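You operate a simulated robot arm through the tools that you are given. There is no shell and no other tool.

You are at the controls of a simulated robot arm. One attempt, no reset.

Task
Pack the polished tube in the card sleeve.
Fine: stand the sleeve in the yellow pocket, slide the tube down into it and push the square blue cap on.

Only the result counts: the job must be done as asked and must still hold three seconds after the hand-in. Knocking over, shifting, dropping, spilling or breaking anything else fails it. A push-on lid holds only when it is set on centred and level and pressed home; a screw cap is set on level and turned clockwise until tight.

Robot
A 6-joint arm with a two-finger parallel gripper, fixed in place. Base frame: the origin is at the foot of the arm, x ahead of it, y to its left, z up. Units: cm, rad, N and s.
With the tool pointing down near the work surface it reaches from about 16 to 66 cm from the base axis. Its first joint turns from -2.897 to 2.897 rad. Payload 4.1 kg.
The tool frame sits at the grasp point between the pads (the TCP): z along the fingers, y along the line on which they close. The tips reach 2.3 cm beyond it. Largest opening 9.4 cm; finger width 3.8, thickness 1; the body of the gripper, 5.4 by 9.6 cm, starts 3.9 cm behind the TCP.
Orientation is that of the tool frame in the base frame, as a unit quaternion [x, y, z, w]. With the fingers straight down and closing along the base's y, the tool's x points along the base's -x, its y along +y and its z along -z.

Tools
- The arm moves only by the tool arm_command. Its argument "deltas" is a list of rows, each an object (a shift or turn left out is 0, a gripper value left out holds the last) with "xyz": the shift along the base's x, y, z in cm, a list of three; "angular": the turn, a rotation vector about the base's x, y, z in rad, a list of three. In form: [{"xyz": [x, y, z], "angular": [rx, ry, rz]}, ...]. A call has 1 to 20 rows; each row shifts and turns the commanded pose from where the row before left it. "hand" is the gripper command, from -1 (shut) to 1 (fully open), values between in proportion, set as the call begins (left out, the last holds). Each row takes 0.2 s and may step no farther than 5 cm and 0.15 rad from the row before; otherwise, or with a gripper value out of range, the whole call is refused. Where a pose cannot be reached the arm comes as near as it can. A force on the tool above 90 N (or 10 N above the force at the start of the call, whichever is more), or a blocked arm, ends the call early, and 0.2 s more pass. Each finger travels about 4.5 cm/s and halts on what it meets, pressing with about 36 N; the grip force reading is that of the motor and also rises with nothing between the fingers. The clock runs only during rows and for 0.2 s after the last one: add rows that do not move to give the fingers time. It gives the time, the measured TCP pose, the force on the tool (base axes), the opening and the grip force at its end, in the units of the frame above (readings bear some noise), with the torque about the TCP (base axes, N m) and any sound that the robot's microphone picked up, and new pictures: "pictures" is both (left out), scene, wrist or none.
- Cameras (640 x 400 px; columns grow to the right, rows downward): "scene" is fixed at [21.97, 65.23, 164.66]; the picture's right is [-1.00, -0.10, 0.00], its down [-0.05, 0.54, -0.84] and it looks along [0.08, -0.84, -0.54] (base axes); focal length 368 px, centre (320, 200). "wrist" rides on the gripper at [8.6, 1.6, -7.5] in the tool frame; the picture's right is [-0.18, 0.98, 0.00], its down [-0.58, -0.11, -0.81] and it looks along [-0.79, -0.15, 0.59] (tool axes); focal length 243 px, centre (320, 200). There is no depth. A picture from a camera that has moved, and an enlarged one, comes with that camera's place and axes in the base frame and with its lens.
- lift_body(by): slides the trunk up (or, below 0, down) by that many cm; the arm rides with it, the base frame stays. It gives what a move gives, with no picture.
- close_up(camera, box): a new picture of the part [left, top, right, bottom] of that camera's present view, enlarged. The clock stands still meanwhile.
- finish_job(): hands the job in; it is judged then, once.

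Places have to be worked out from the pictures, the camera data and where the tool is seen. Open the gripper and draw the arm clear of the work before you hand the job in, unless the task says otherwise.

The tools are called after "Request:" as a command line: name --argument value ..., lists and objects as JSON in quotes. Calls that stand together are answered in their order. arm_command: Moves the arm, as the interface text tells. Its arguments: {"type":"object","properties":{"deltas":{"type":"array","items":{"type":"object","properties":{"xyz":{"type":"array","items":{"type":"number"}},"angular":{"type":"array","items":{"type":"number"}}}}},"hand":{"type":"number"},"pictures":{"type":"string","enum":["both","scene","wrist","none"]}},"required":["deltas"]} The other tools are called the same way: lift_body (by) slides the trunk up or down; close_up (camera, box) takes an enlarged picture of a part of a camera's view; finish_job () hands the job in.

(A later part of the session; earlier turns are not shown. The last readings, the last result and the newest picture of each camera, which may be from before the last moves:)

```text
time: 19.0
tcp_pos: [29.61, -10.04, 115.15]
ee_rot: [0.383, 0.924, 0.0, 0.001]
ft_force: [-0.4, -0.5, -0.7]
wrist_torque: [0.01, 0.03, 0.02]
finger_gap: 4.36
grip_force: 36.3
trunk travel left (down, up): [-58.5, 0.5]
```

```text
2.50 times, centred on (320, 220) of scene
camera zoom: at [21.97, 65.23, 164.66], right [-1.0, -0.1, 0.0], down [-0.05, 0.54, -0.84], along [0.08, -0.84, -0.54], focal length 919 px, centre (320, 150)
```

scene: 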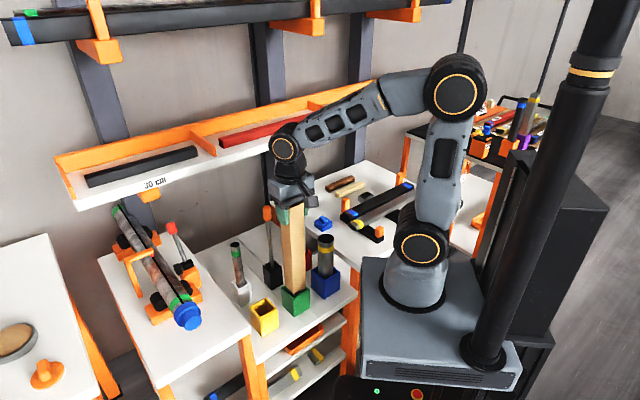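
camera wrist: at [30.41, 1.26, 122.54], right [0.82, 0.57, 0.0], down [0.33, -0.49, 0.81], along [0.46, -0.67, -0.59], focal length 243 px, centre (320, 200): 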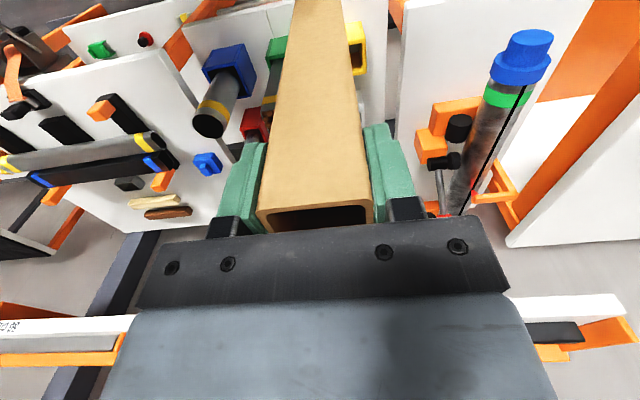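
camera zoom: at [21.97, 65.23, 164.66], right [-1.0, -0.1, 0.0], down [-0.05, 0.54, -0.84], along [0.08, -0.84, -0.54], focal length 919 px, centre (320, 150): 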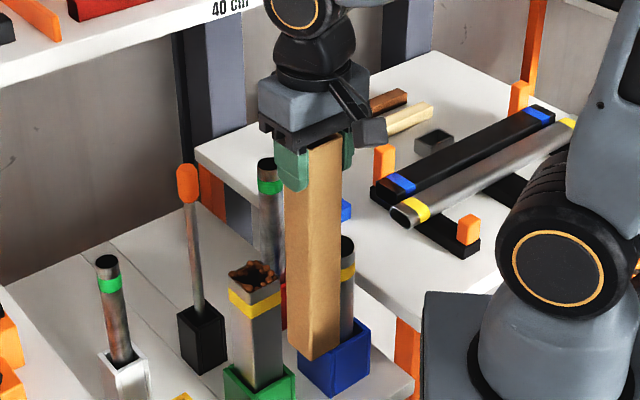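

The sleeve axis sits about 0.3 cm beyond the TCP, away from the camera, and its bottom is about 24.6 cm below the TCP. I'll move over the pocket and descend until the sleeve's bottom is about 2 cm above the rim, then check alignment.

Request:
arm_command --deltas '[{"xyz": [3.5, -0.6, 0]}, {"xyz": [4, -0.9, 0]}, {"xyz": [4, -0.9, 0]}, {"xyz": [4, -0.9, 0]}, {"xyz": [2.8, -0.66, 0]}, {}, {"xyz": [0, 0, -4]}, {"xyz": [0, 0, -4]}, {"xyz": [0, 0, -4]}, {"xyz": [0, 0, -3]}, {"xyz": [0, 0, -2]}, {}, {}]'

Request:
close_up --camera "wrist" --box '[220, 0, 420, 125]'

Request:
close_up --camera "scene" --box '[235, 275, 300, 345]'

```text
time: 21.8
tcp_pos: [48.15, -13.86, 97.82]
ee_rot: [0.383, 0.924, 0.0, 0.001]
ft_force: [1.2, -0.1, -0.1]
wrist_torque: [0.0, -0.03, 0.01]
finger_gap: 4.35
grip_force: 35.8
trunk travel left (down, up): [-58.5, 0.5]
camera wrist: at [43.16, -6.6, 105.22], right [0.82, 0.57, 0.0], down [0.33, -0.49, 0.81], along [0.46, -0.67, -0.59], focal length 243 px, centre (320, 200)
```

scene: 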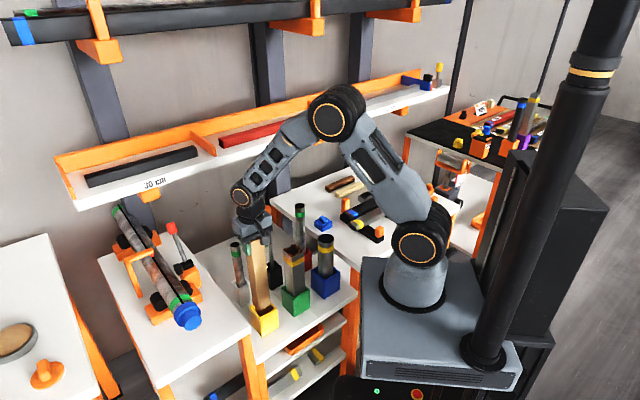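
wrist: 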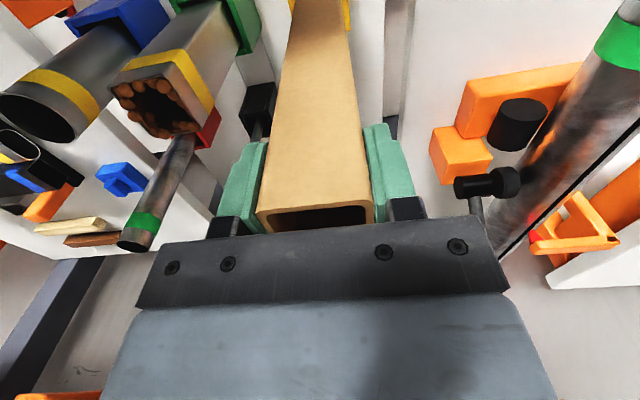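

```text
3.20 times, centred on (320, 62) of wrist
camera zoom: at [43.16, -6.6, 105.22], right [0.82, 0.57, 0.0], down [0.33, -0.49, 0.81], along [0.46, -0.67, -0.59], focal length 776 px, centre (320, 640)
```

zoom: 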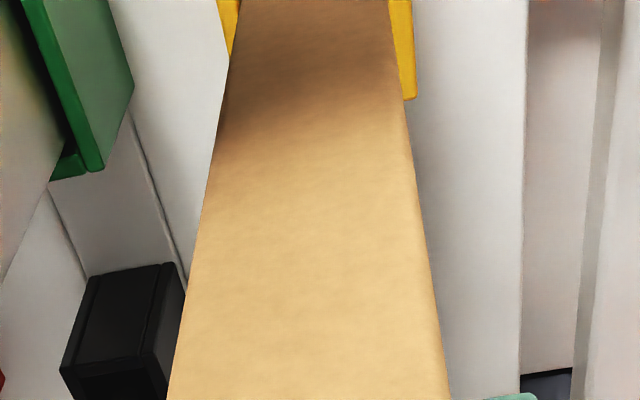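

```text
5.71 times, centred on (268, 310) of scene
camera zoom: at [21.97, 65.23, 164.66], right [-1.0, -0.1, 0.0], down [-0.05, 0.54, -0.84], along [0.08, -0.84, -0.54], focal length 2100 px, centre (620, -429)
```

zoom: 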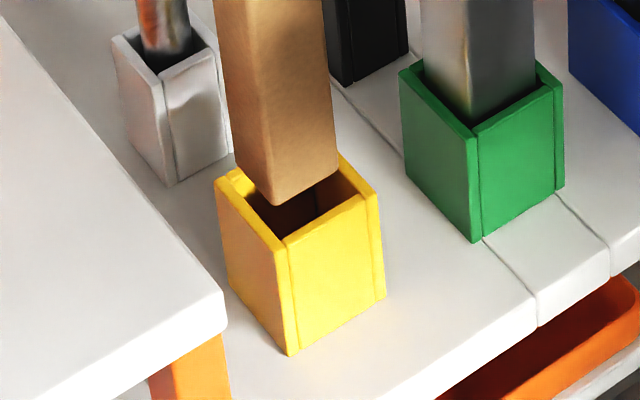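

Both views suggest the sleeve is about 0.4 cm too far along +x+y relative to the pocket. I'll shift by (-0.3,-0.3) and lower a little, then check again at higher zoom.

Request:
arm_command --deltas '[{"xyz": [-0.3, -0.3, 0]}, {"xyz": [0, 0, -1]}, {}, {}]' --pictures "none"

Request:
close_up --camera "scene" --box '[247, 290, 287, 330]'

Request:
close_up --camera "wrist" --box '[270, 0, 370, 62]'

```text
time: 22.8
tcp_pos: [47.72, -14.16, 96.92]
ee_rot: [0.383, 0.924, 0.0, 0.0]
ft_force: [-0.6, 0.3, -0.5]
wrist_torque: [-0.04, -0.01, 0.0]
finger_gap: 4.35
grip_force: 35.8
trunk travel left (down, up): [-58.5, 0.5]
```

```text
10.00 times, centred on (267, 310) of scene
camera zoom: at [21.97, 65.23, 164.66], right [-1.0, -0.1, 0.0], down [-0.05, 0.54, -0.84], along [0.08, -0.84, -0.54], focal length 3675 px, centre (850, -900)
```

zoom: 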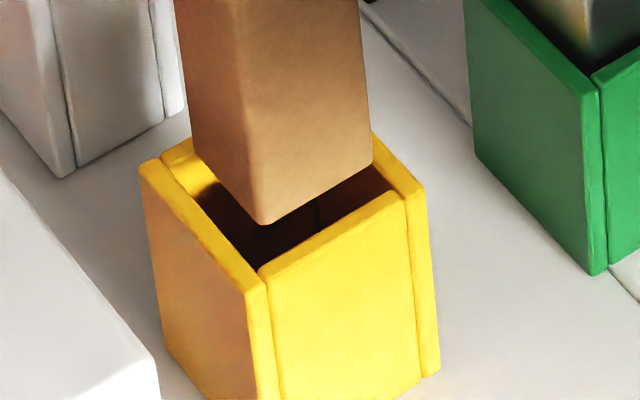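

```text
6.40 times, centred on (320, 31) of wrist
camera zoom: at [42.77, -6.86, 104.24], right [0.82, 0.57, 0.0], down [0.33, -0.49, 0.81], along [0.46, -0.67, -0.59], focal length 1553 px, centre (320, 1282)
```

zoom: 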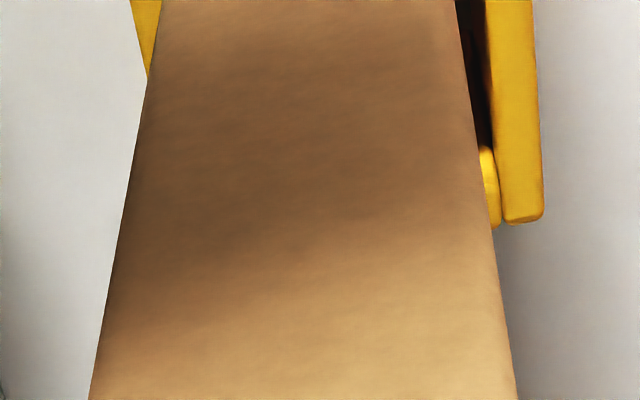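

The sleeve now sits over the pocket within about 0.2 cm, with a small +x correction left. I'll nudge +0.12 in x, lower 0.8 cm and look again, since a smaller gap gives a more certain reading.

Request:
arm_command --deltas '[{"xyz": [0.12, 0, -0.4]}, {"xyz": [0, 0, -0.4]}, {}, {}]' --pictures "none"

Request:
close_up --camera "scene" --box '[247, 290, 287, 330]'

Request:
close_up --camera "wrist" --box '[270, 0, 370, 62]'

```text
time: 23.8
tcp_pos: [47.76, -14.35, 96.11]
ee_rot: [0.383, 0.924, 0.0, -0.001]
ft_force: [-0.7, -1.3, -0.9]
wrist_torque: [0.01, -0.02, -0.01]
finger_gap: 4.33
grip_force: 35.8
trunk travel left (down, up): [-58.5, 0.5]
```

```text
10.00 times, centred on (267, 310) of scene
camera zoom: at [21.97, 65.23, 164.66], right [-1.0, -0.1, 0.0], down [-0.05, 0.54, -0.84], along [0.08, -0.84, -0.54], focal length 3675 px, centre (850, -900)
```

zoom: 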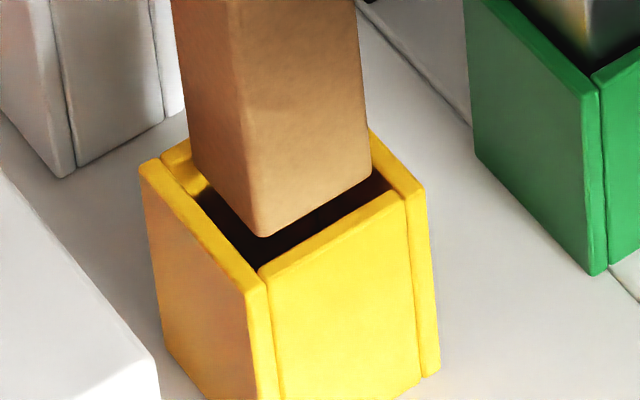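

```text
6.40 times, centred on (320, 31) of wrist
camera zoom: at [42.9, -6.97, 103.53], right [0.82, 0.57, 0.0], down [0.33, -0.49, 0.81], along [0.46, -0.67, -0.59], focal length 1553 px, centre (320, 1282)
```

zoom: 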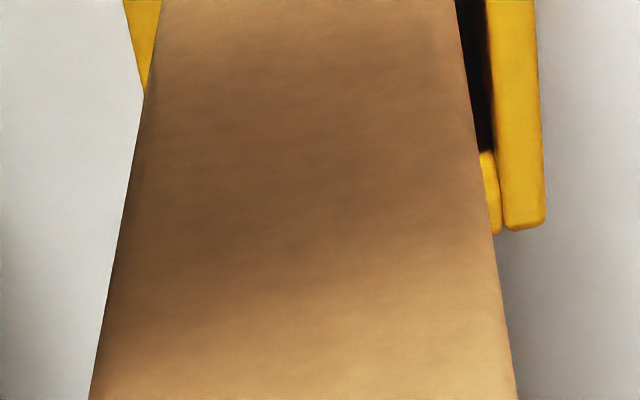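

By both views the sleeve is now centred to within about 0.1 cm. I'll lower 1.2 cm in small steps and check the force to see that it enters cleanly.

Request:
arm_command --deltas '[{"xyz": [0, 0, -0.3]}, {"xyz": [0, 0, -0.3]}, {"xyz": [0, 0, -0.3]}, {"xyz": [0, 0, -0.3]}, {}]' --pictures "none"

Request:
close_up --camera "scene" --box '[247, 290, 287, 330]'

```text
time: 25.0
tcp_pos: [47.94, -14.15, 94.93]
ee_rot: [0.383, 0.924, 0.0, 0.0]
ft_force: [0.7, 0.3, -1.3]
wrist_torque: [-0.02, -0.01, 0.0]
finger_gap: 4.34
grip_force: 35.6
trunk travel left (down, up): [-58.5, 0.5]
```

```text
10.00 times, centred on (267, 310) of scene
camera zoom: at [21.97, 65.23, 164.66], right [-1.0, -0.1, 0.0], down [-0.05, 0.54, -0.84], along [0.08, -0.84, -0.54], focal length 3675 px, centre (850, -900)
```

zoom: 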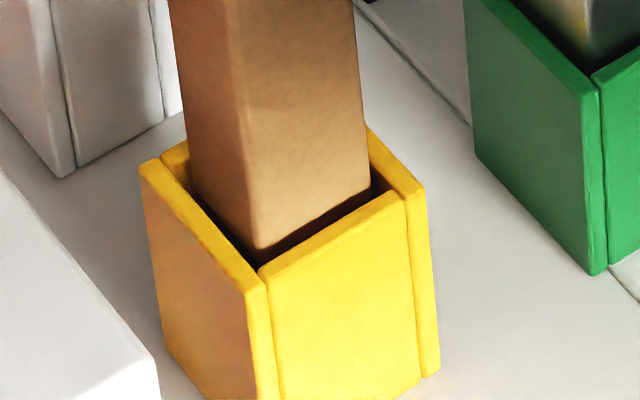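

The sleeve's bottom edge now reaches the rim level inside the walls with no contact force. I'll keep lowering in small steps.

Request:
arm_command --deltas '[{"xyz": [0, 0, -0.4]}, {"xyz": [0, 0, -0.4]}, {"xyz": [0, 0, -0.4]}, {"xyz": [0, 0, -0.4]}, {"xyz": [0, 0, -0.4]}, {}]' --pictures "none"

Request:
close_up --camera "scene" --box '[247, 290, 287, 330]'

```text
time: 26.4
tcp_pos: [47.86, -14.27, 93.06]
ee_rot: [0.383, 0.924, 0.0, -0.001]
ft_force: [0.2, 0.1, 0.1]
wrist_torque: [0.0, -0.01, 0.03]
finger_gap: 4.36
grip_force: 36.1
trunk travel left (down, up): [-58.5, 0.5]
```

```text
10.00 times, centred on (267, 310) of scene
camera zoom: at [21.97, 65.23, 164.66], right [-1.0, -0.1, 0.0], down [-0.05, 0.54, -0.84], along [0.08, -0.84, -0.54], focal length 3675 px, centre (850, -900)
```

zoom: 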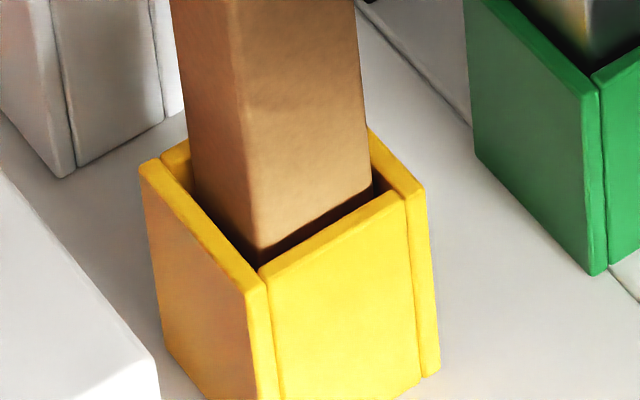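

It has dropped 2 cm inside with no force. I'll continue down another 6 cm in gentle steps.

Request:
arm_command --deltas '[{"xyz": [0, 0, -0.6]}, {"xyz": [0, 0, -0.6]}, {"xyz": [0, 0, -0.6]}, {"xyz": [0, 0, -0.6]}, {"xyz": [0, 0, -0.6]}, {"xyz": [0, 0, -0.6]}, {"xyz": [0, 0, -0.6]}, {"xyz": [0, 0, -0.6]}, {"xyz": [0, 0, -0.6]}, {"xyz": [0, 0, -0.6]}, {}]'

Request:
close_up --camera "scene" --box '[237, 240, 297, 340]'

```text
time: 28.8
tcp_pos: [47.72, -14.15, 86.94]
ee_rot: [0.382, 0.924, 0.001, 0.0]
ft_force: [0.0, -0.5, -0.5]
wrist_torque: [-0.01, -0.02, 0.01]
finger_gap: 4.35
grip_force: 36.2
trunk travel left (down, up): [-58.5, 0.5]
camera wrist: at [42.81, -6.93, 94.43], right [0.82, 0.57, 0.0], down [0.33, -0.49, 0.81], along [0.46, -0.67, -0.59], focal length 243 px, centre (320, 200)
```

scene: 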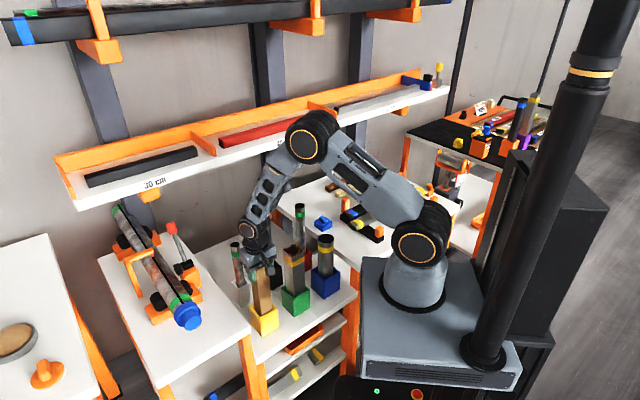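
wrist: 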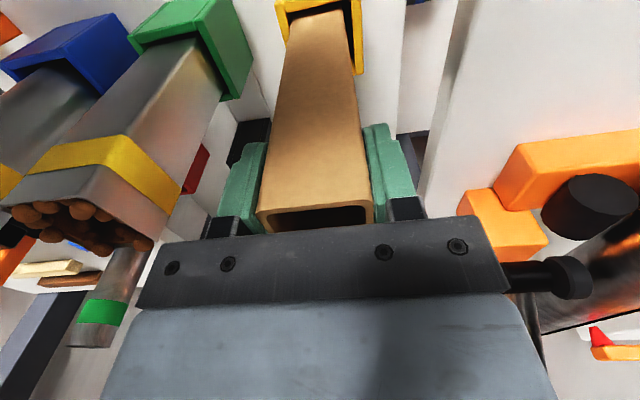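

```text
4.00 times, centred on (267, 290) of scene
camera zoom: at [21.97, 65.23, 164.66], right [-1.0, -0.1, 0.0], down [-0.05, 0.54, -0.84], along [0.08, -0.84, -0.54], focal length 1470 px, centre (532, -160)
```

zoom: 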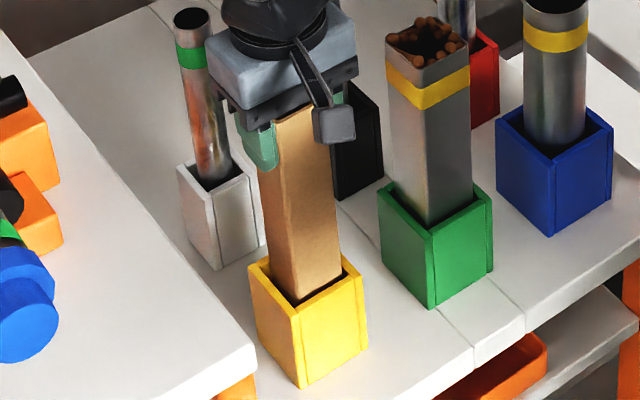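

The sleeve is well inside the pocket and still free. I'll lower the last centimetre or so slowly until it touches the floor.

Request:
arm_command --deltas '[{"xyz": [0, 0, -0.25]}, {"xyz": [0, 0, -0.25]}, {"xyz": [0, 0, -0.25]}, {"xyz": [0, 0, -0.25]}, {}]' --pictures "none"

```text
time: 30.0
tcp_pos: [47.69, -14.18, 86.15]
ee_rot: [0.384, 0.924, 0.0, 0.002]
ft_force: [0.1, 1.6, 32.2]
wrist_torque: [-0.16, -0.03, 0.04]
finger_gap: 4.36
grip_force: 36.4
trunk travel left (down, up): [-58.5, 0.5]
```

The sleeve is on the pocket floor: contact at TCP z≈86.2 with 32 N. I'll relieve the pressure, open the fingers moderately and rise straight up clear of the rim.

Request:
arm_command --deltas '[{"xyz": [0, 0, 0.15]}, {}]' --pictures "none"

Request:
arm_command --deltas '[{}, {}, {}, {}, {"xyz": [0, 0, 1]}, {"xyz": [0, 0, 2]}, {"xyz": [0, 0, 3]}, {"xyz": [0, 0, 3]}, {"xyz": [0, 0, 3]}, {}]' --hand 0.5

Request:
close_up --camera "scene" --box '[215, 220, 315, 340]'

Request:
close_up --camera "wrist" --box '[200, 0, 440, 200]'

```text
time: 30.6
tcp_pos: [47.73, -14.14, 86.12]
ee_rot: [0.383, 0.924, -0.001, 0.0]
ft_force: [2.1, -0.5, 13.4]
wrist_torque: [-0.34, -0.84, 0.07]
finger_gap: 4.35
grip_force: 35.2
trunk travel left (down, up): [-58.5, 0.5]
```

```text
time: 32.8
tcp_pos: [48.1, -14.2, 98.44]
ee_rot: [0.382, 0.924, 0.0, -0.001]
ft_force: [-0.4, 0.2, 0.0]
wrist_torque: [0.0, -0.02, -0.01]
finger_gap: 7.05
grip_force: 0.0
trunk travel left (down, up): [-58.5, 0.5]
camera wrist: at [43.11, -6.9, 105.82], right [0.82, 0.57, 0.0], down [0.33, -0.49, 0.81], along [0.46, -0.67, -0.59], focal length 243 px, centre (320, 200)
```

scene: 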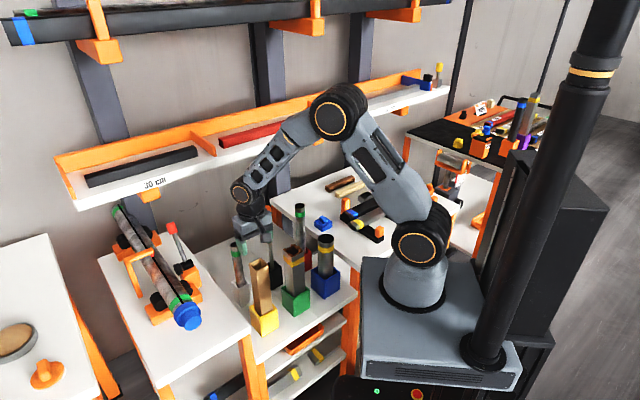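
wrist: 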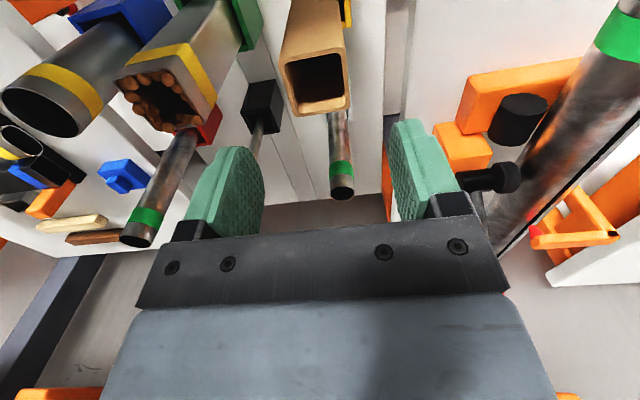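

```text
3.33 times, centred on (265, 280) of scene
camera zoom: at [21.97, 65.23, 164.66], right [-1.0, -0.1, 0.0], down [-0.05, 0.54, -0.84], along [0.08, -0.84, -0.54], focal length 1225 px, centre (503, -67)
```

zoom: 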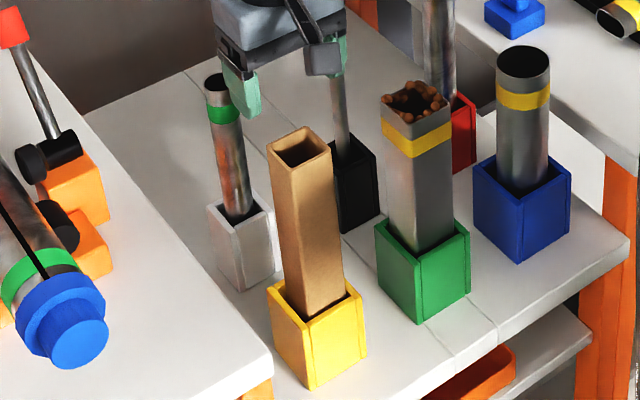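

```text
2.00 times, centred on (320, 100) of wrist
camera zoom: at [43.11, -6.9, 105.82], right [0.82, 0.57, 0.0], down [0.33, -0.49, 0.81], along [0.46, -0.67, -0.59], focal length 485 px, centre (320, 400)
```

zoom: 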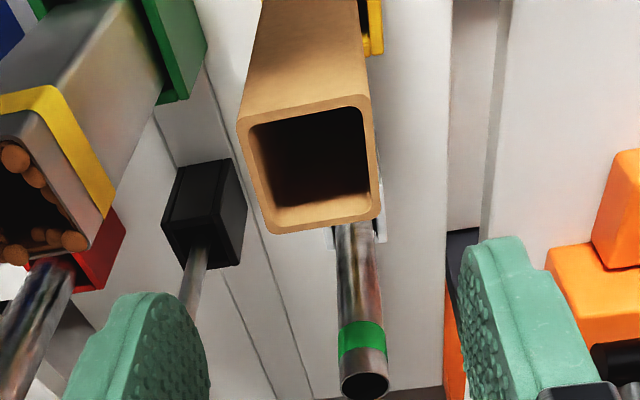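

The sleeve stands in the yellow pocket, with its rim centre near (48.1,-14.6,89). The grey-pocket tube top is near (58.7,-24.6,87.5), close to the overhead shelf's front edge, so I'll measure that shelf before planning the lift.

Request:
close_up --camera "scene" --box '[140, 110, 300, 210]'

Request:
close_up --camera "scene" --box '[200, 160, 290, 270]'

Request:
close_up --camera "wrist" --box '[0, 0, 640, 400]'

```text
4.00 times, centred on (220, 160) of scene
camera zoom: at [21.97, 65.23, 164.66], right [-1.0, -0.1, 0.0], down [-0.05, 0.54, -0.84], along [0.08, -0.84, -0.54], focal length 1470 px, centre (720, 360)
```

zoom: 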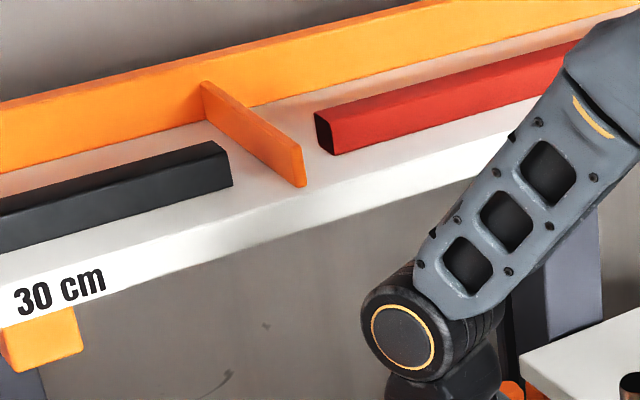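

```text
3.64 times, centred on (245, 215) of scene
camera zoom: at [21.97, 65.23, 164.66], right [-1.0, -0.1, 0.0], down [-0.05, 0.54, -0.84], along [0.08, -0.84, -0.54], focal length 1336 px, centre (593, 146)
```

zoom: 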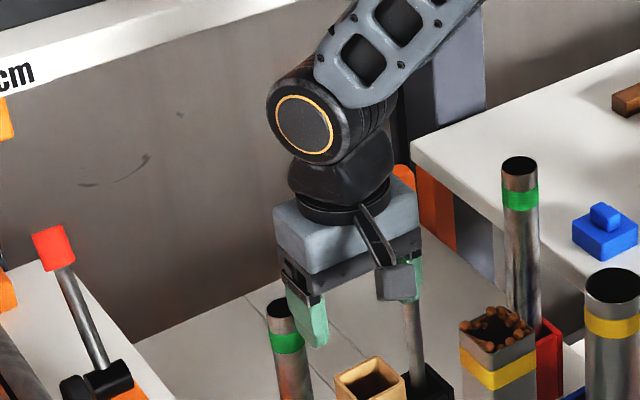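

```text
1.00 times, centred on (320, 200) of wrist (not enlarged: the box is as wide or as high as the picture)
camera zoom: at [43.11, -6.9, 105.82], right [0.82, 0.57, 0.0], down [0.33, -0.49, 0.81], along [0.46, -0.67, -0.59], focal length 243 px, centre (320, 200)
```

zoom: 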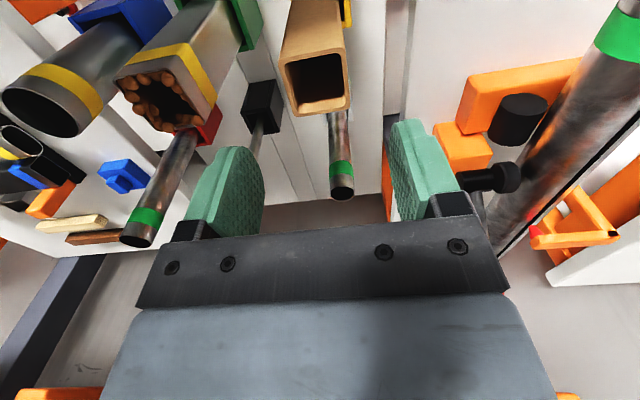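

The shelf front lies about 9 cm beyond the grey tube at z 110–115, which leaves enough room. I'll move above the grey-pocket tube at a safe height and refine its position.

Request:
arm_command --deltas '[{"xyz": [0, 0, 2]}, {"xyz": [2.5, -2.5, 0]}, {"xyz": [2.5, -2.5, 0]}, {"xyz": [2.5, -2.5, 0]}, {"xyz": [2.2, -2.1, 0]}, {}, {}]'

Request:
close_up --camera "wrist" --box '[240, 0, 400, 220]'

Request:
close_up --camera "scene" --box '[210, 220, 280, 310]'

```text
time: 34.4
tcp_pos: [57.69, -23.88, 100.27]
ee_rot: [0.382, 0.924, 0.0, 0.0]
ft_force: [0.2, 0.3, -1.0]
wrist_torque: [0.01, -0.01, -0.01]
finger_gap: 7.04
grip_force: 0.1
trunk travel left (down, up): [-58.5, 0.5]
camera wrist: at [52.67, -16.61, 107.82], right [0.82, 0.57, 0.0], down [0.33, -0.49, 0.81], along [0.46, -0.67, -0.59], focal length 243 px, centre (320, 200)
```

scene: 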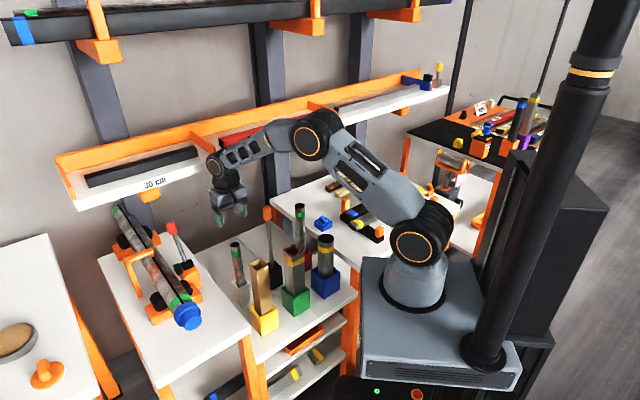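
wrist: 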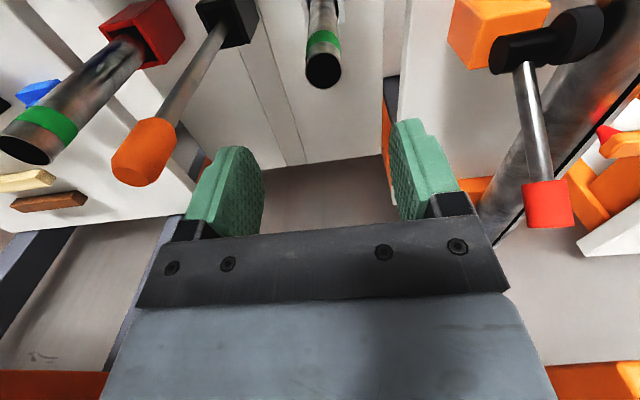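

```text
1.82 times, centred on (320, 110) of wrist
camera zoom: at [52.67, -16.61, 107.82], right [0.82, 0.57, 0.0], down [0.33, -0.49, 0.81], along [0.46, -0.67, -0.59], focal length 441 px, centre (320, 364)
```

zoom: 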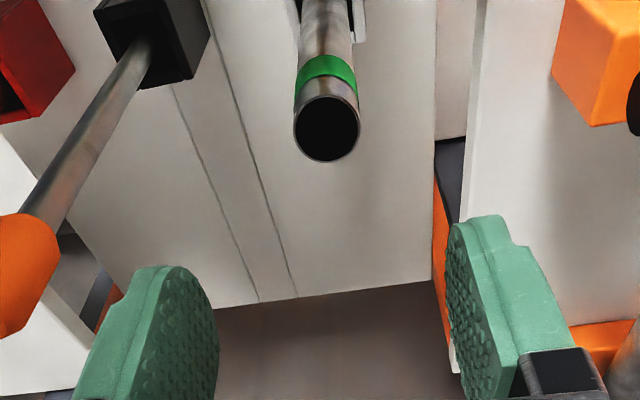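

```text
4.44 times, centred on (245, 265) of scene
camera zoom: at [21.97, 65.23, 164.66], right [-1.0, -0.1, 0.0], down [-0.05, 0.54, -0.84], along [0.08, -0.84, -0.54], focal length 1633 px, centre (653, -89)
```

zoom: 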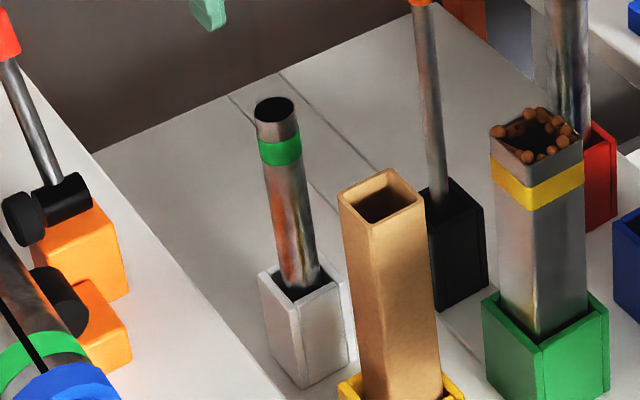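

The tube top centre is at about (58.5,-24.4,87.8), 3.0 cm across and practically upright. I'll centre on it and descend so the fingertips overlap the top by about 2 cm, then grip.

Request:
arm_command --deltas '[{"xyz": [0.8, -0.57, 0]}, {"xyz": [0, 0, -3]}, {"xyz": [0, 0, -3]}, {"xyz": [0, 0, -3]}, {"xyz": [0, 0, -2]}, {"xyz": [0, 0, -1.2]}, {}, {}]'

Request:
close_up --camera "scene" --box '[200, 200, 280, 310]'

```text
time: 36.2
tcp_pos: [58.49, -24.33, 88.05]
ee_rot: [0.382, 0.924, 0.0, -0.001]
ft_force: [-0.3, -0.2, -0.5]
wrist_torque: [0.03, -0.04, -0.02]
finger_gap: 7.07
grip_force: 0.0
trunk travel left (down, up): [-58.5, 0.5]
camera wrist: at [53.54, -17.0, 95.56], right [0.82, 0.57, 0.0], down [0.33, -0.49, 0.81], along [0.46, -0.67, -0.59], focal length 243 px, centre (320, 200)
```

scene: 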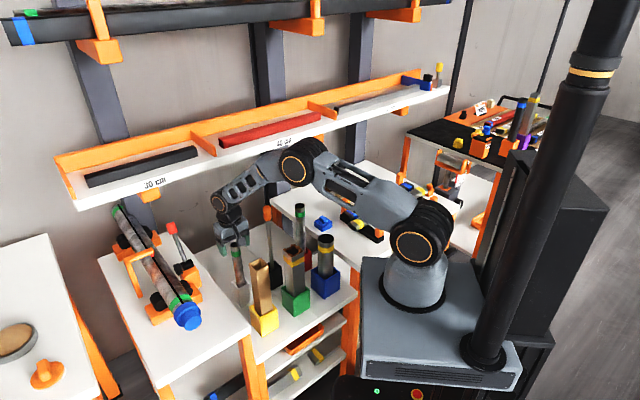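
wrist: 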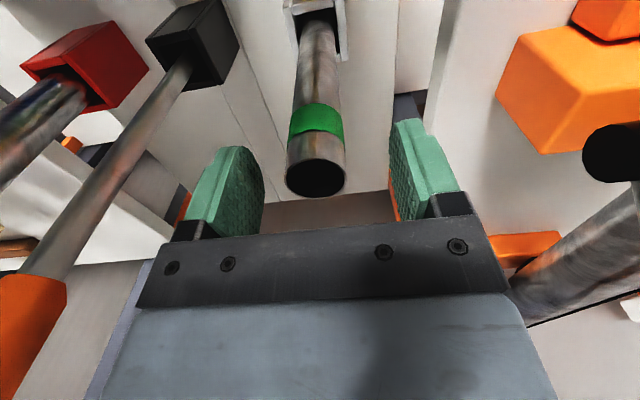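

```text
3.64 times, centred on (240, 255) of scene
camera zoom: at [21.97, 65.23, 164.66], right [-1.0, -0.1, 0.0], down [-0.05, 0.54, -0.84], along [0.08, -0.84, -0.54], focal length 1336 px, centre (611, 0)
```

zoom: 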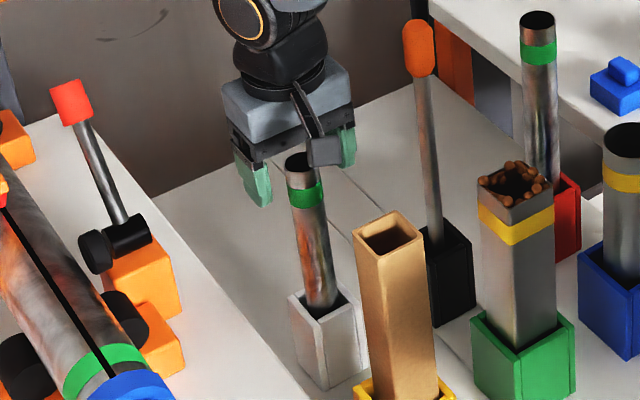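

The tube top lies right at the TCP, about 0.2 cm towards the left finger. I'll nudge by (-0.12,-0.12) and close.

Request:
arm_command --deltas '[{"xyz": [-0.12, -0.12, 0]}, {}]' --pictures "none"

Request:
arm_command --deltas '[{}, {}, {}, {}, {}, {}]' --hand -1

Request:
close_up --camera "wrist" --box '[240, 60, 400, 240]'

```text
time: 36.8
tcp_pos: [58.2, -24.29, 88.05]
ee_rot: [0.382, 0.924, 0.0, -0.001]
ft_force: [0.6, 0.0, 0.8]
wrist_torque: [0.03, -0.01, -0.03]
finger_gap: 7.07
grip_force: 0.2
trunk travel left (down, up): [-58.5, 0.5]
```

```text
time: 38.2
tcp_pos: [58.35, -24.39, 88.0]
ee_rot: [0.384, 0.923, -0.001, 0.001]
ft_force: [0.1, 0.4, -0.1]
wrist_torque: [0.02, 0.0, 0.02]
finger_gap: 2.97
grip_force: 36.1
trunk travel left (down, up): [-58.5, 0.5]
camera wrist: at [53.4, -17.14, 95.43], right [0.82, 0.57, 0.0], down [0.33, -0.49, 0.81], along [0.46, -0.67, -0.59], focal length 243 px, centre (320, 200)
```

scene: 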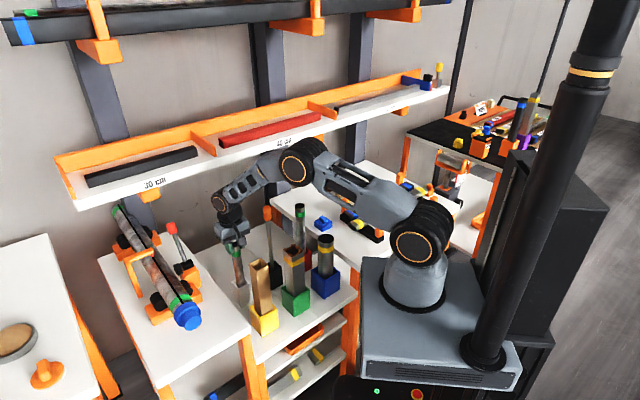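
wrist: 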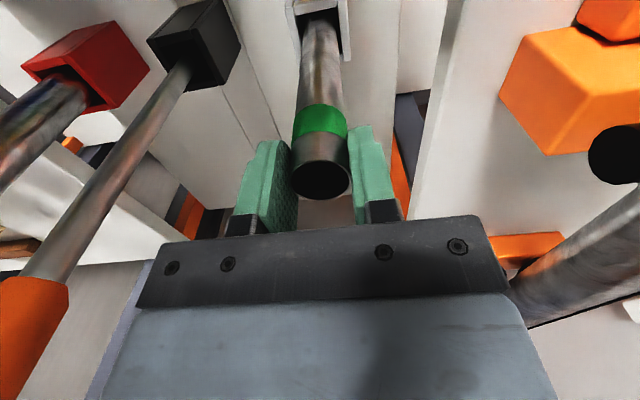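

```text
2.22 times, centred on (320, 150) of wrist
camera zoom: at [53.4, -17.14, 95.43], right [0.82, 0.57, 0.0], down [0.33, -0.49, 0.81], along [0.46, -0.67, -0.59], focal length 539 px, centre (320, 311)
```

zoom: 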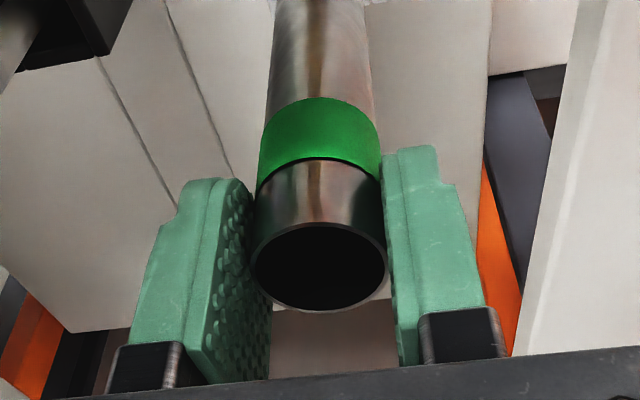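

The grip on the tube is good at 2.97 cm, and its axis is right at the TCP. I'll lift it straight out of the grey pocket first and check it's free.

Request:
arm_command --deltas '[{"xyz": [0, 0, 1]}, {"xyz": [0, 0, 2]}, {"xyz": [0, 0, 2]}, {"xyz": [0, 0, 2]}, {"xyz": [0, 0, 2]}, {"xyz": [0, 0, 2]}, {}]'

Request:
close_up --camera "scene" --box '[200, 160, 300, 310]'

```text
time: 39.8
tcp_pos: [58.35, -24.44, 98.76]
ee_rot: [0.383, 0.924, 0.0, -0.001]
ft_force: [-1.0, -0.2, -2.3]
wrist_torque: [-0.02, 0.01, -0.01]
finger_gap: 2.98
grip_force: 35.5
trunk travel left (down, up): [-58.5, 0.5]
camera wrist: at [53.4, -17.18, 106.25], right [0.82, 0.57, 0.0], down [0.33, -0.49, 0.81], along [0.46, -0.67, -0.59], focal length 243 px, centre (320, 200)
```

scene: 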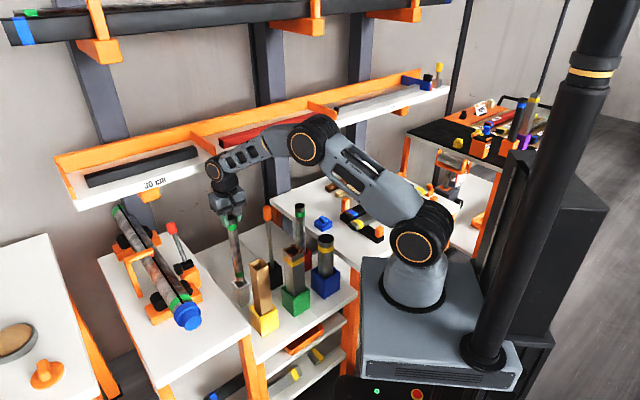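
wrist: 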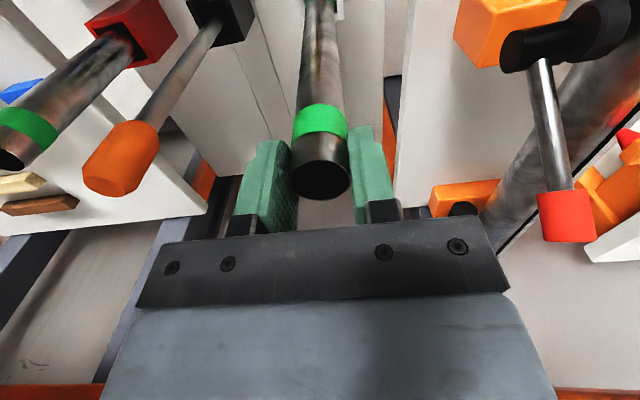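

```text
2.67 times, centred on (250, 235) of scene
camera zoom: at [21.97, 65.23, 164.66], right [-1.0, -0.1, 0.0], down [-0.05, 0.54, -0.84], along [0.08, -0.84, -0.54], focal length 980 px, centre (507, 107)
```

zoom: 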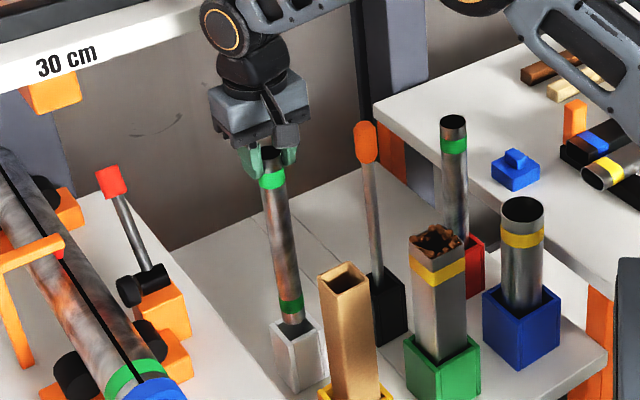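

The tube slides out freely, weighing about 2 N, and its bottom is near the pocket's rim. I'll lift 4 cm more and look for its lower end to measure its length.

Request:
arm_command --deltas '[{"xyz": [0, 0, 2]}, {"xyz": [0, 0, 2]}, {}, {}]' --pictures "none"

Request:
close_up --camera "scene" --box '[205, 170, 285, 300]'

Request:
close_up --camera "scene" --box '[225, 255, 275, 295]'

```text
time: 40.8
tcp_pos: [58.45, -24.46, 102.99]
ee_rot: [0.383, 0.924, 0.0, 0.0]
ft_force: [0.3, -0.1, -1.5]
wrist_torque: [-0.04, 0.0, -0.02]
finger_gap: 2.97
grip_force: 36.1
trunk travel left (down, up): [-58.5, 0.5]
```

```text
3.08 times, centred on (245, 235) of scene
camera zoom: at [21.97, 65.23, 164.66], right [-1.0, -0.1, 0.0], down [-0.05, 0.54, -0.84], along [0.08, -0.84, -0.54], focal length 1131 px, centre (551, 92)
```

zoom: 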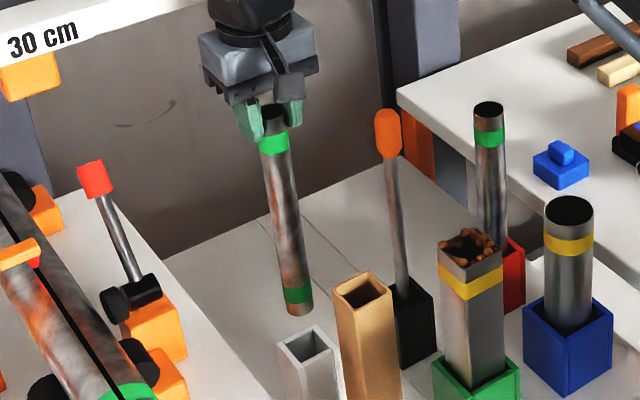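

```text
10.00 times, centred on (250, 275) of scene
camera zoom: at [21.97, 65.23, 164.66], right [-1.0, -0.1, 0.0], down [-0.05, 0.54, -0.84], along [0.08, -0.84, -0.54], focal length 3675 px, centre (1020, -550)
```

zoom: 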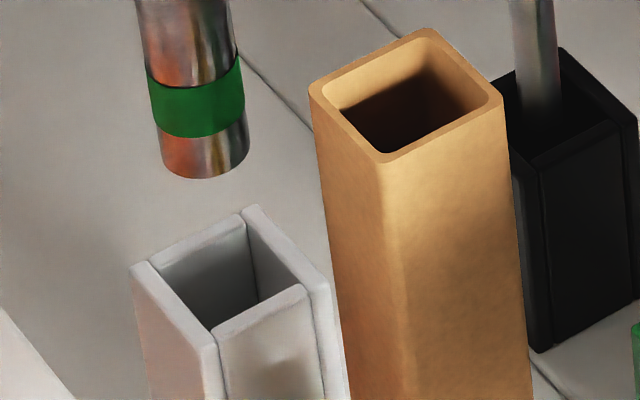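

The tube measures about 27 cm and hangs nearly upright, with its lower end just a few millimetres off. The sleeve opening is centred near (48.2,-14.65,89). I'll rise while backing away from the shelf, then move over the sleeve with the tube bottom about 2 cm above the rim.

Request:
arm_command --deltas '[{"xyz": [-0.7, 0.7, 3]}, {"xyz": [-0.7, 0.7, 3.5]}, {"xyz": [-0.7, 0.7, 3.5]}, {"xyz": [-0.7, 0.7, 3.5]}, {"xyz": [0, 0, 1.5]}, {"xyz": [-2, 1.8, 0]}, {"xyz": [-2.5, 2.3, 0]}, {"xyz": [-2, 1.8, 0]}, {"xyz": [-1.1, 1.05, 0]}, {}, {}]'

Request:
close_up --camera "scene" --box '[235, 230, 295, 310]'

Request:
close_up --camera "wrist" --box '[240, 0, 400, 120]'

```text
time: 43.2
tcp_pos: [47.9, -14.71, 118.04]
ee_rot: [0.383, 0.924, 0.001, 0.0]
ft_force: [-0.1, -0.3, -2.2]
wrist_torque: [0.02, 0.0, -0.01]
finger_gap: 2.98
grip_force: 35.6
trunk travel left (down, up): [-58.5, 0.5]
camera wrist: at [43.01, -7.42, 125.48], right [0.82, 0.57, 0.0], down [0.33, -0.49, 0.81], along [0.46, -0.67, -0.59], focal length 243 px, centre (320, 200)
```

scene: 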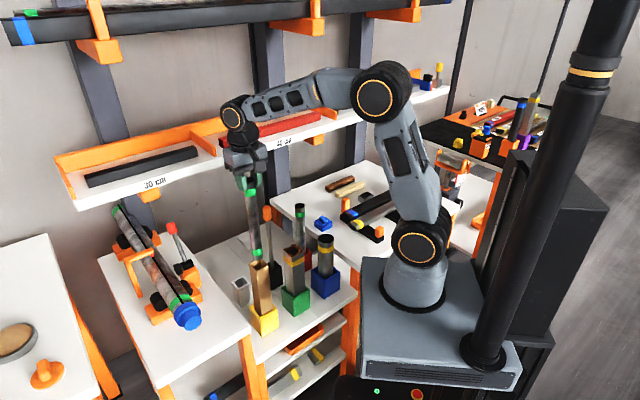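
wrist: 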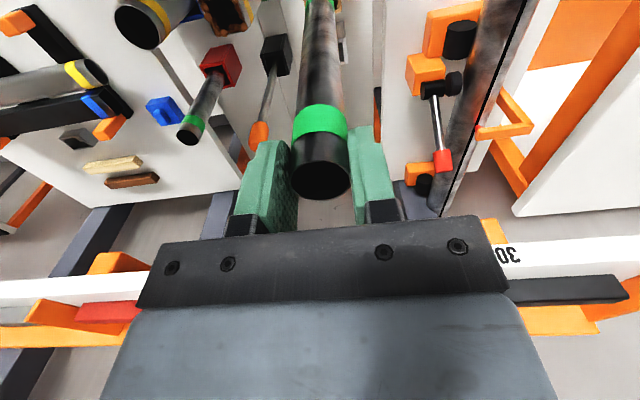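

```text
5.00 times, centred on (265, 270) of scene
camera zoom: at [21.97, 65.23, 164.66], right [-1.0, -0.1, 0.0], down [-0.05, 0.54, -0.84], along [0.08, -0.84, -0.54], focal length 1837 px, centre (595, -150)
```

zoom: 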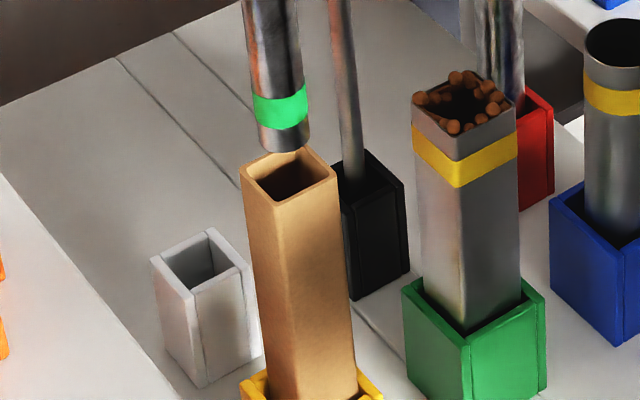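

```text
3.33 times, centred on (320, 60) of wrist
camera zoom: at [43.01, -7.42, 125.48], right [0.82, 0.57, 0.0], down [0.33, -0.49, 0.81], along [0.46, -0.67, -0.59], focal length 809 px, centre (320, 667)
```

zoom: 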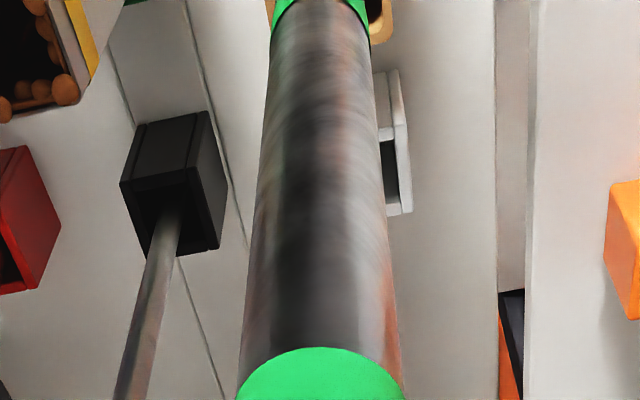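

The tube hangs just over the sleeve mouth. I'll zoom in close in both views to measure the remaining offset.

Request:
close_up --camera "scene" --box '[243, 248, 283, 288]'

Request:
close_up --camera "wrist" --box '[290, 0, 354, 40]'

```text
10.00 times, centred on (263, 268) of scene
camera zoom: at [21.97, 65.23, 164.66], right [-1.0, -0.1, 0.0], down [-0.05, 0.54, -0.84], along [0.08, -0.84, -0.54], focal length 3675 px, centre (890, -480)
```

zoom: 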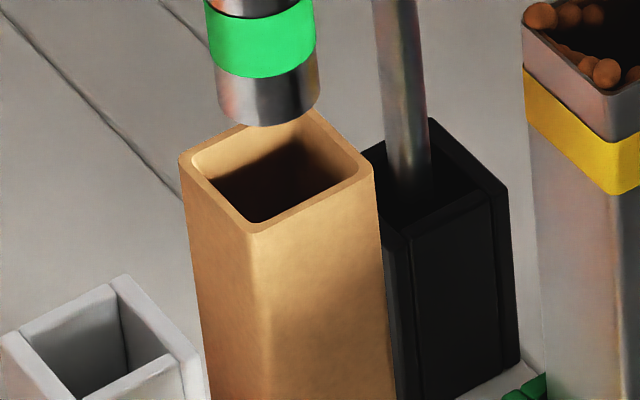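

```text
10.00 times, centred on (322, 20) of wrist
camera zoom: at [43.01, -7.42, 125.48], right [0.82, 0.57, 0.0], down [0.33, -0.49, 0.81], along [0.46, -0.67, -0.59], focal length 2426 px, centre (300, 2000)
```

zoom: 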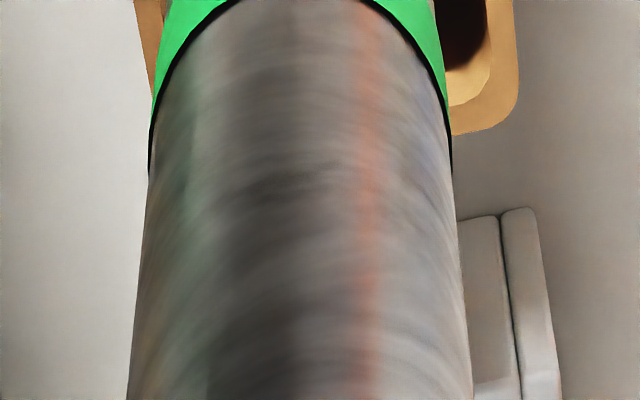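

Both views put the tube axis within about 0.2 cm of the sleeve mouth centre. I'll apply a small (+0.1,+0.12) correction and lower slowly so the end enters, watching the force.

Request:
arm_command --deltas '[{"xyz": [0.1, 0.12, -0.5]}, {"xyz": [0, 0, -0.5]}, {"xyz": [0, 0, -0.5]}, {"xyz": [0, 0, -0.4]}, {}]' --pictures "none"

Request:
close_up --camera "scene" --box '[243, 248, 283, 288]'

Request:
close_up --camera "wrist" --box '[280, 0, 360, 50]'

```text
time: 44.4
tcp_pos: [47.95, -14.6, 116.12]
ee_rot: [0.383, 0.924, 0.0, 0.0]
ft_force: [-0.1, -0.4, -2.3]
wrist_torque: [0.04, 0.02, 0.0]
finger_gap: 2.98
grip_force: 35.8
trunk travel left (down, up): [-58.5, 0.5]
```

```text
10.00 times, centred on (263, 268) of scene
camera zoom: at [21.97, 65.23, 164.66], right [-1.0, -0.1, 0.0], down [-0.05, 0.54, -0.84], along [0.08, -0.84, -0.54], focal length 3675 px, centre (890, -480)
```

zoom: 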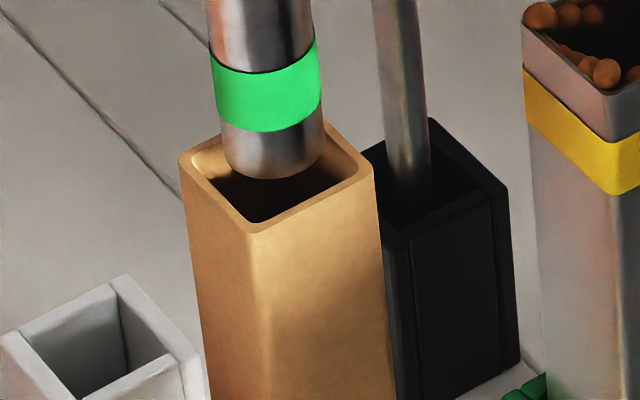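

```text
8.00 times, centred on (320, 25) of wrist
camera zoom: at [43.01, -7.34, 123.5], right [0.82, 0.57, 0.0], down [0.33, -0.49, 0.81], along [0.46, -0.67, -0.59], focal length 1941 px, centre (320, 1600)
```

zoom: 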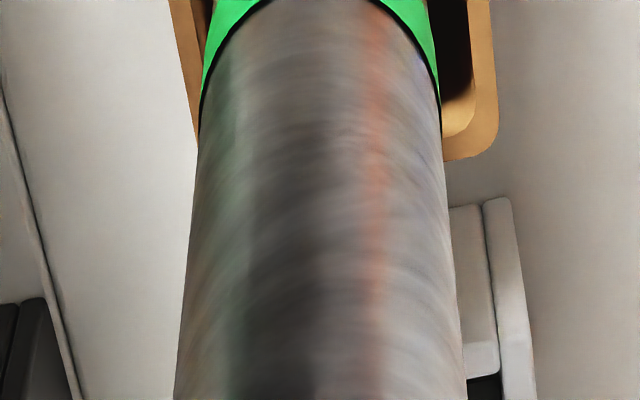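

The tube end sits centred over the mouth, about 0.7 cm above it. I'll nudge +0.05 in x and lower 4 cm in small steps.

Request:
arm_command --deltas '[{"xyz": [0.05, 0, -0.4]}, {"xyz": [0, 0, -0.4]}, {"xyz": [0, 0, -0.4]}, {"xyz": [0, 0, -0.4]}, {"xyz": [0, 0, -0.4]}, {"xyz": [0, 0, -0.5]}, {"xyz": [0, 0, -0.5]}, {"xyz": [0, 0, -0.5]}, {"xyz": [0, 0, -0.5]}, {}]' --pictures "none"

Request:
close_up --camera "scene" --box '[243, 248, 283, 288]'

```text
time: 46.6
tcp_pos: [48.06, -14.69, 112.07]
ee_rot: [0.383, 0.924, 0.0, -0.001]
ft_force: [-0.2, 1.7, -1.6]
wrist_torque: [0.02, 0.0, 0.01]
finger_gap: 2.96
grip_force: 36.2
trunk travel left (down, up): [-58.5, 0.5]
```

```text
10.00 times, centred on (263, 268) of scene
camera zoom: at [21.97, 65.23, 164.66], right [-1.0, -0.1, 0.0], down [-0.05, 0.54, -0.84], along [0.08, -0.84, -0.54], focal length 3675 px, centre (890, -480)
```

zoom: 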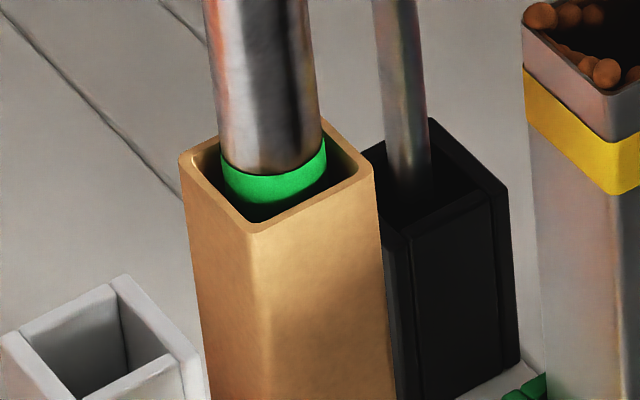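

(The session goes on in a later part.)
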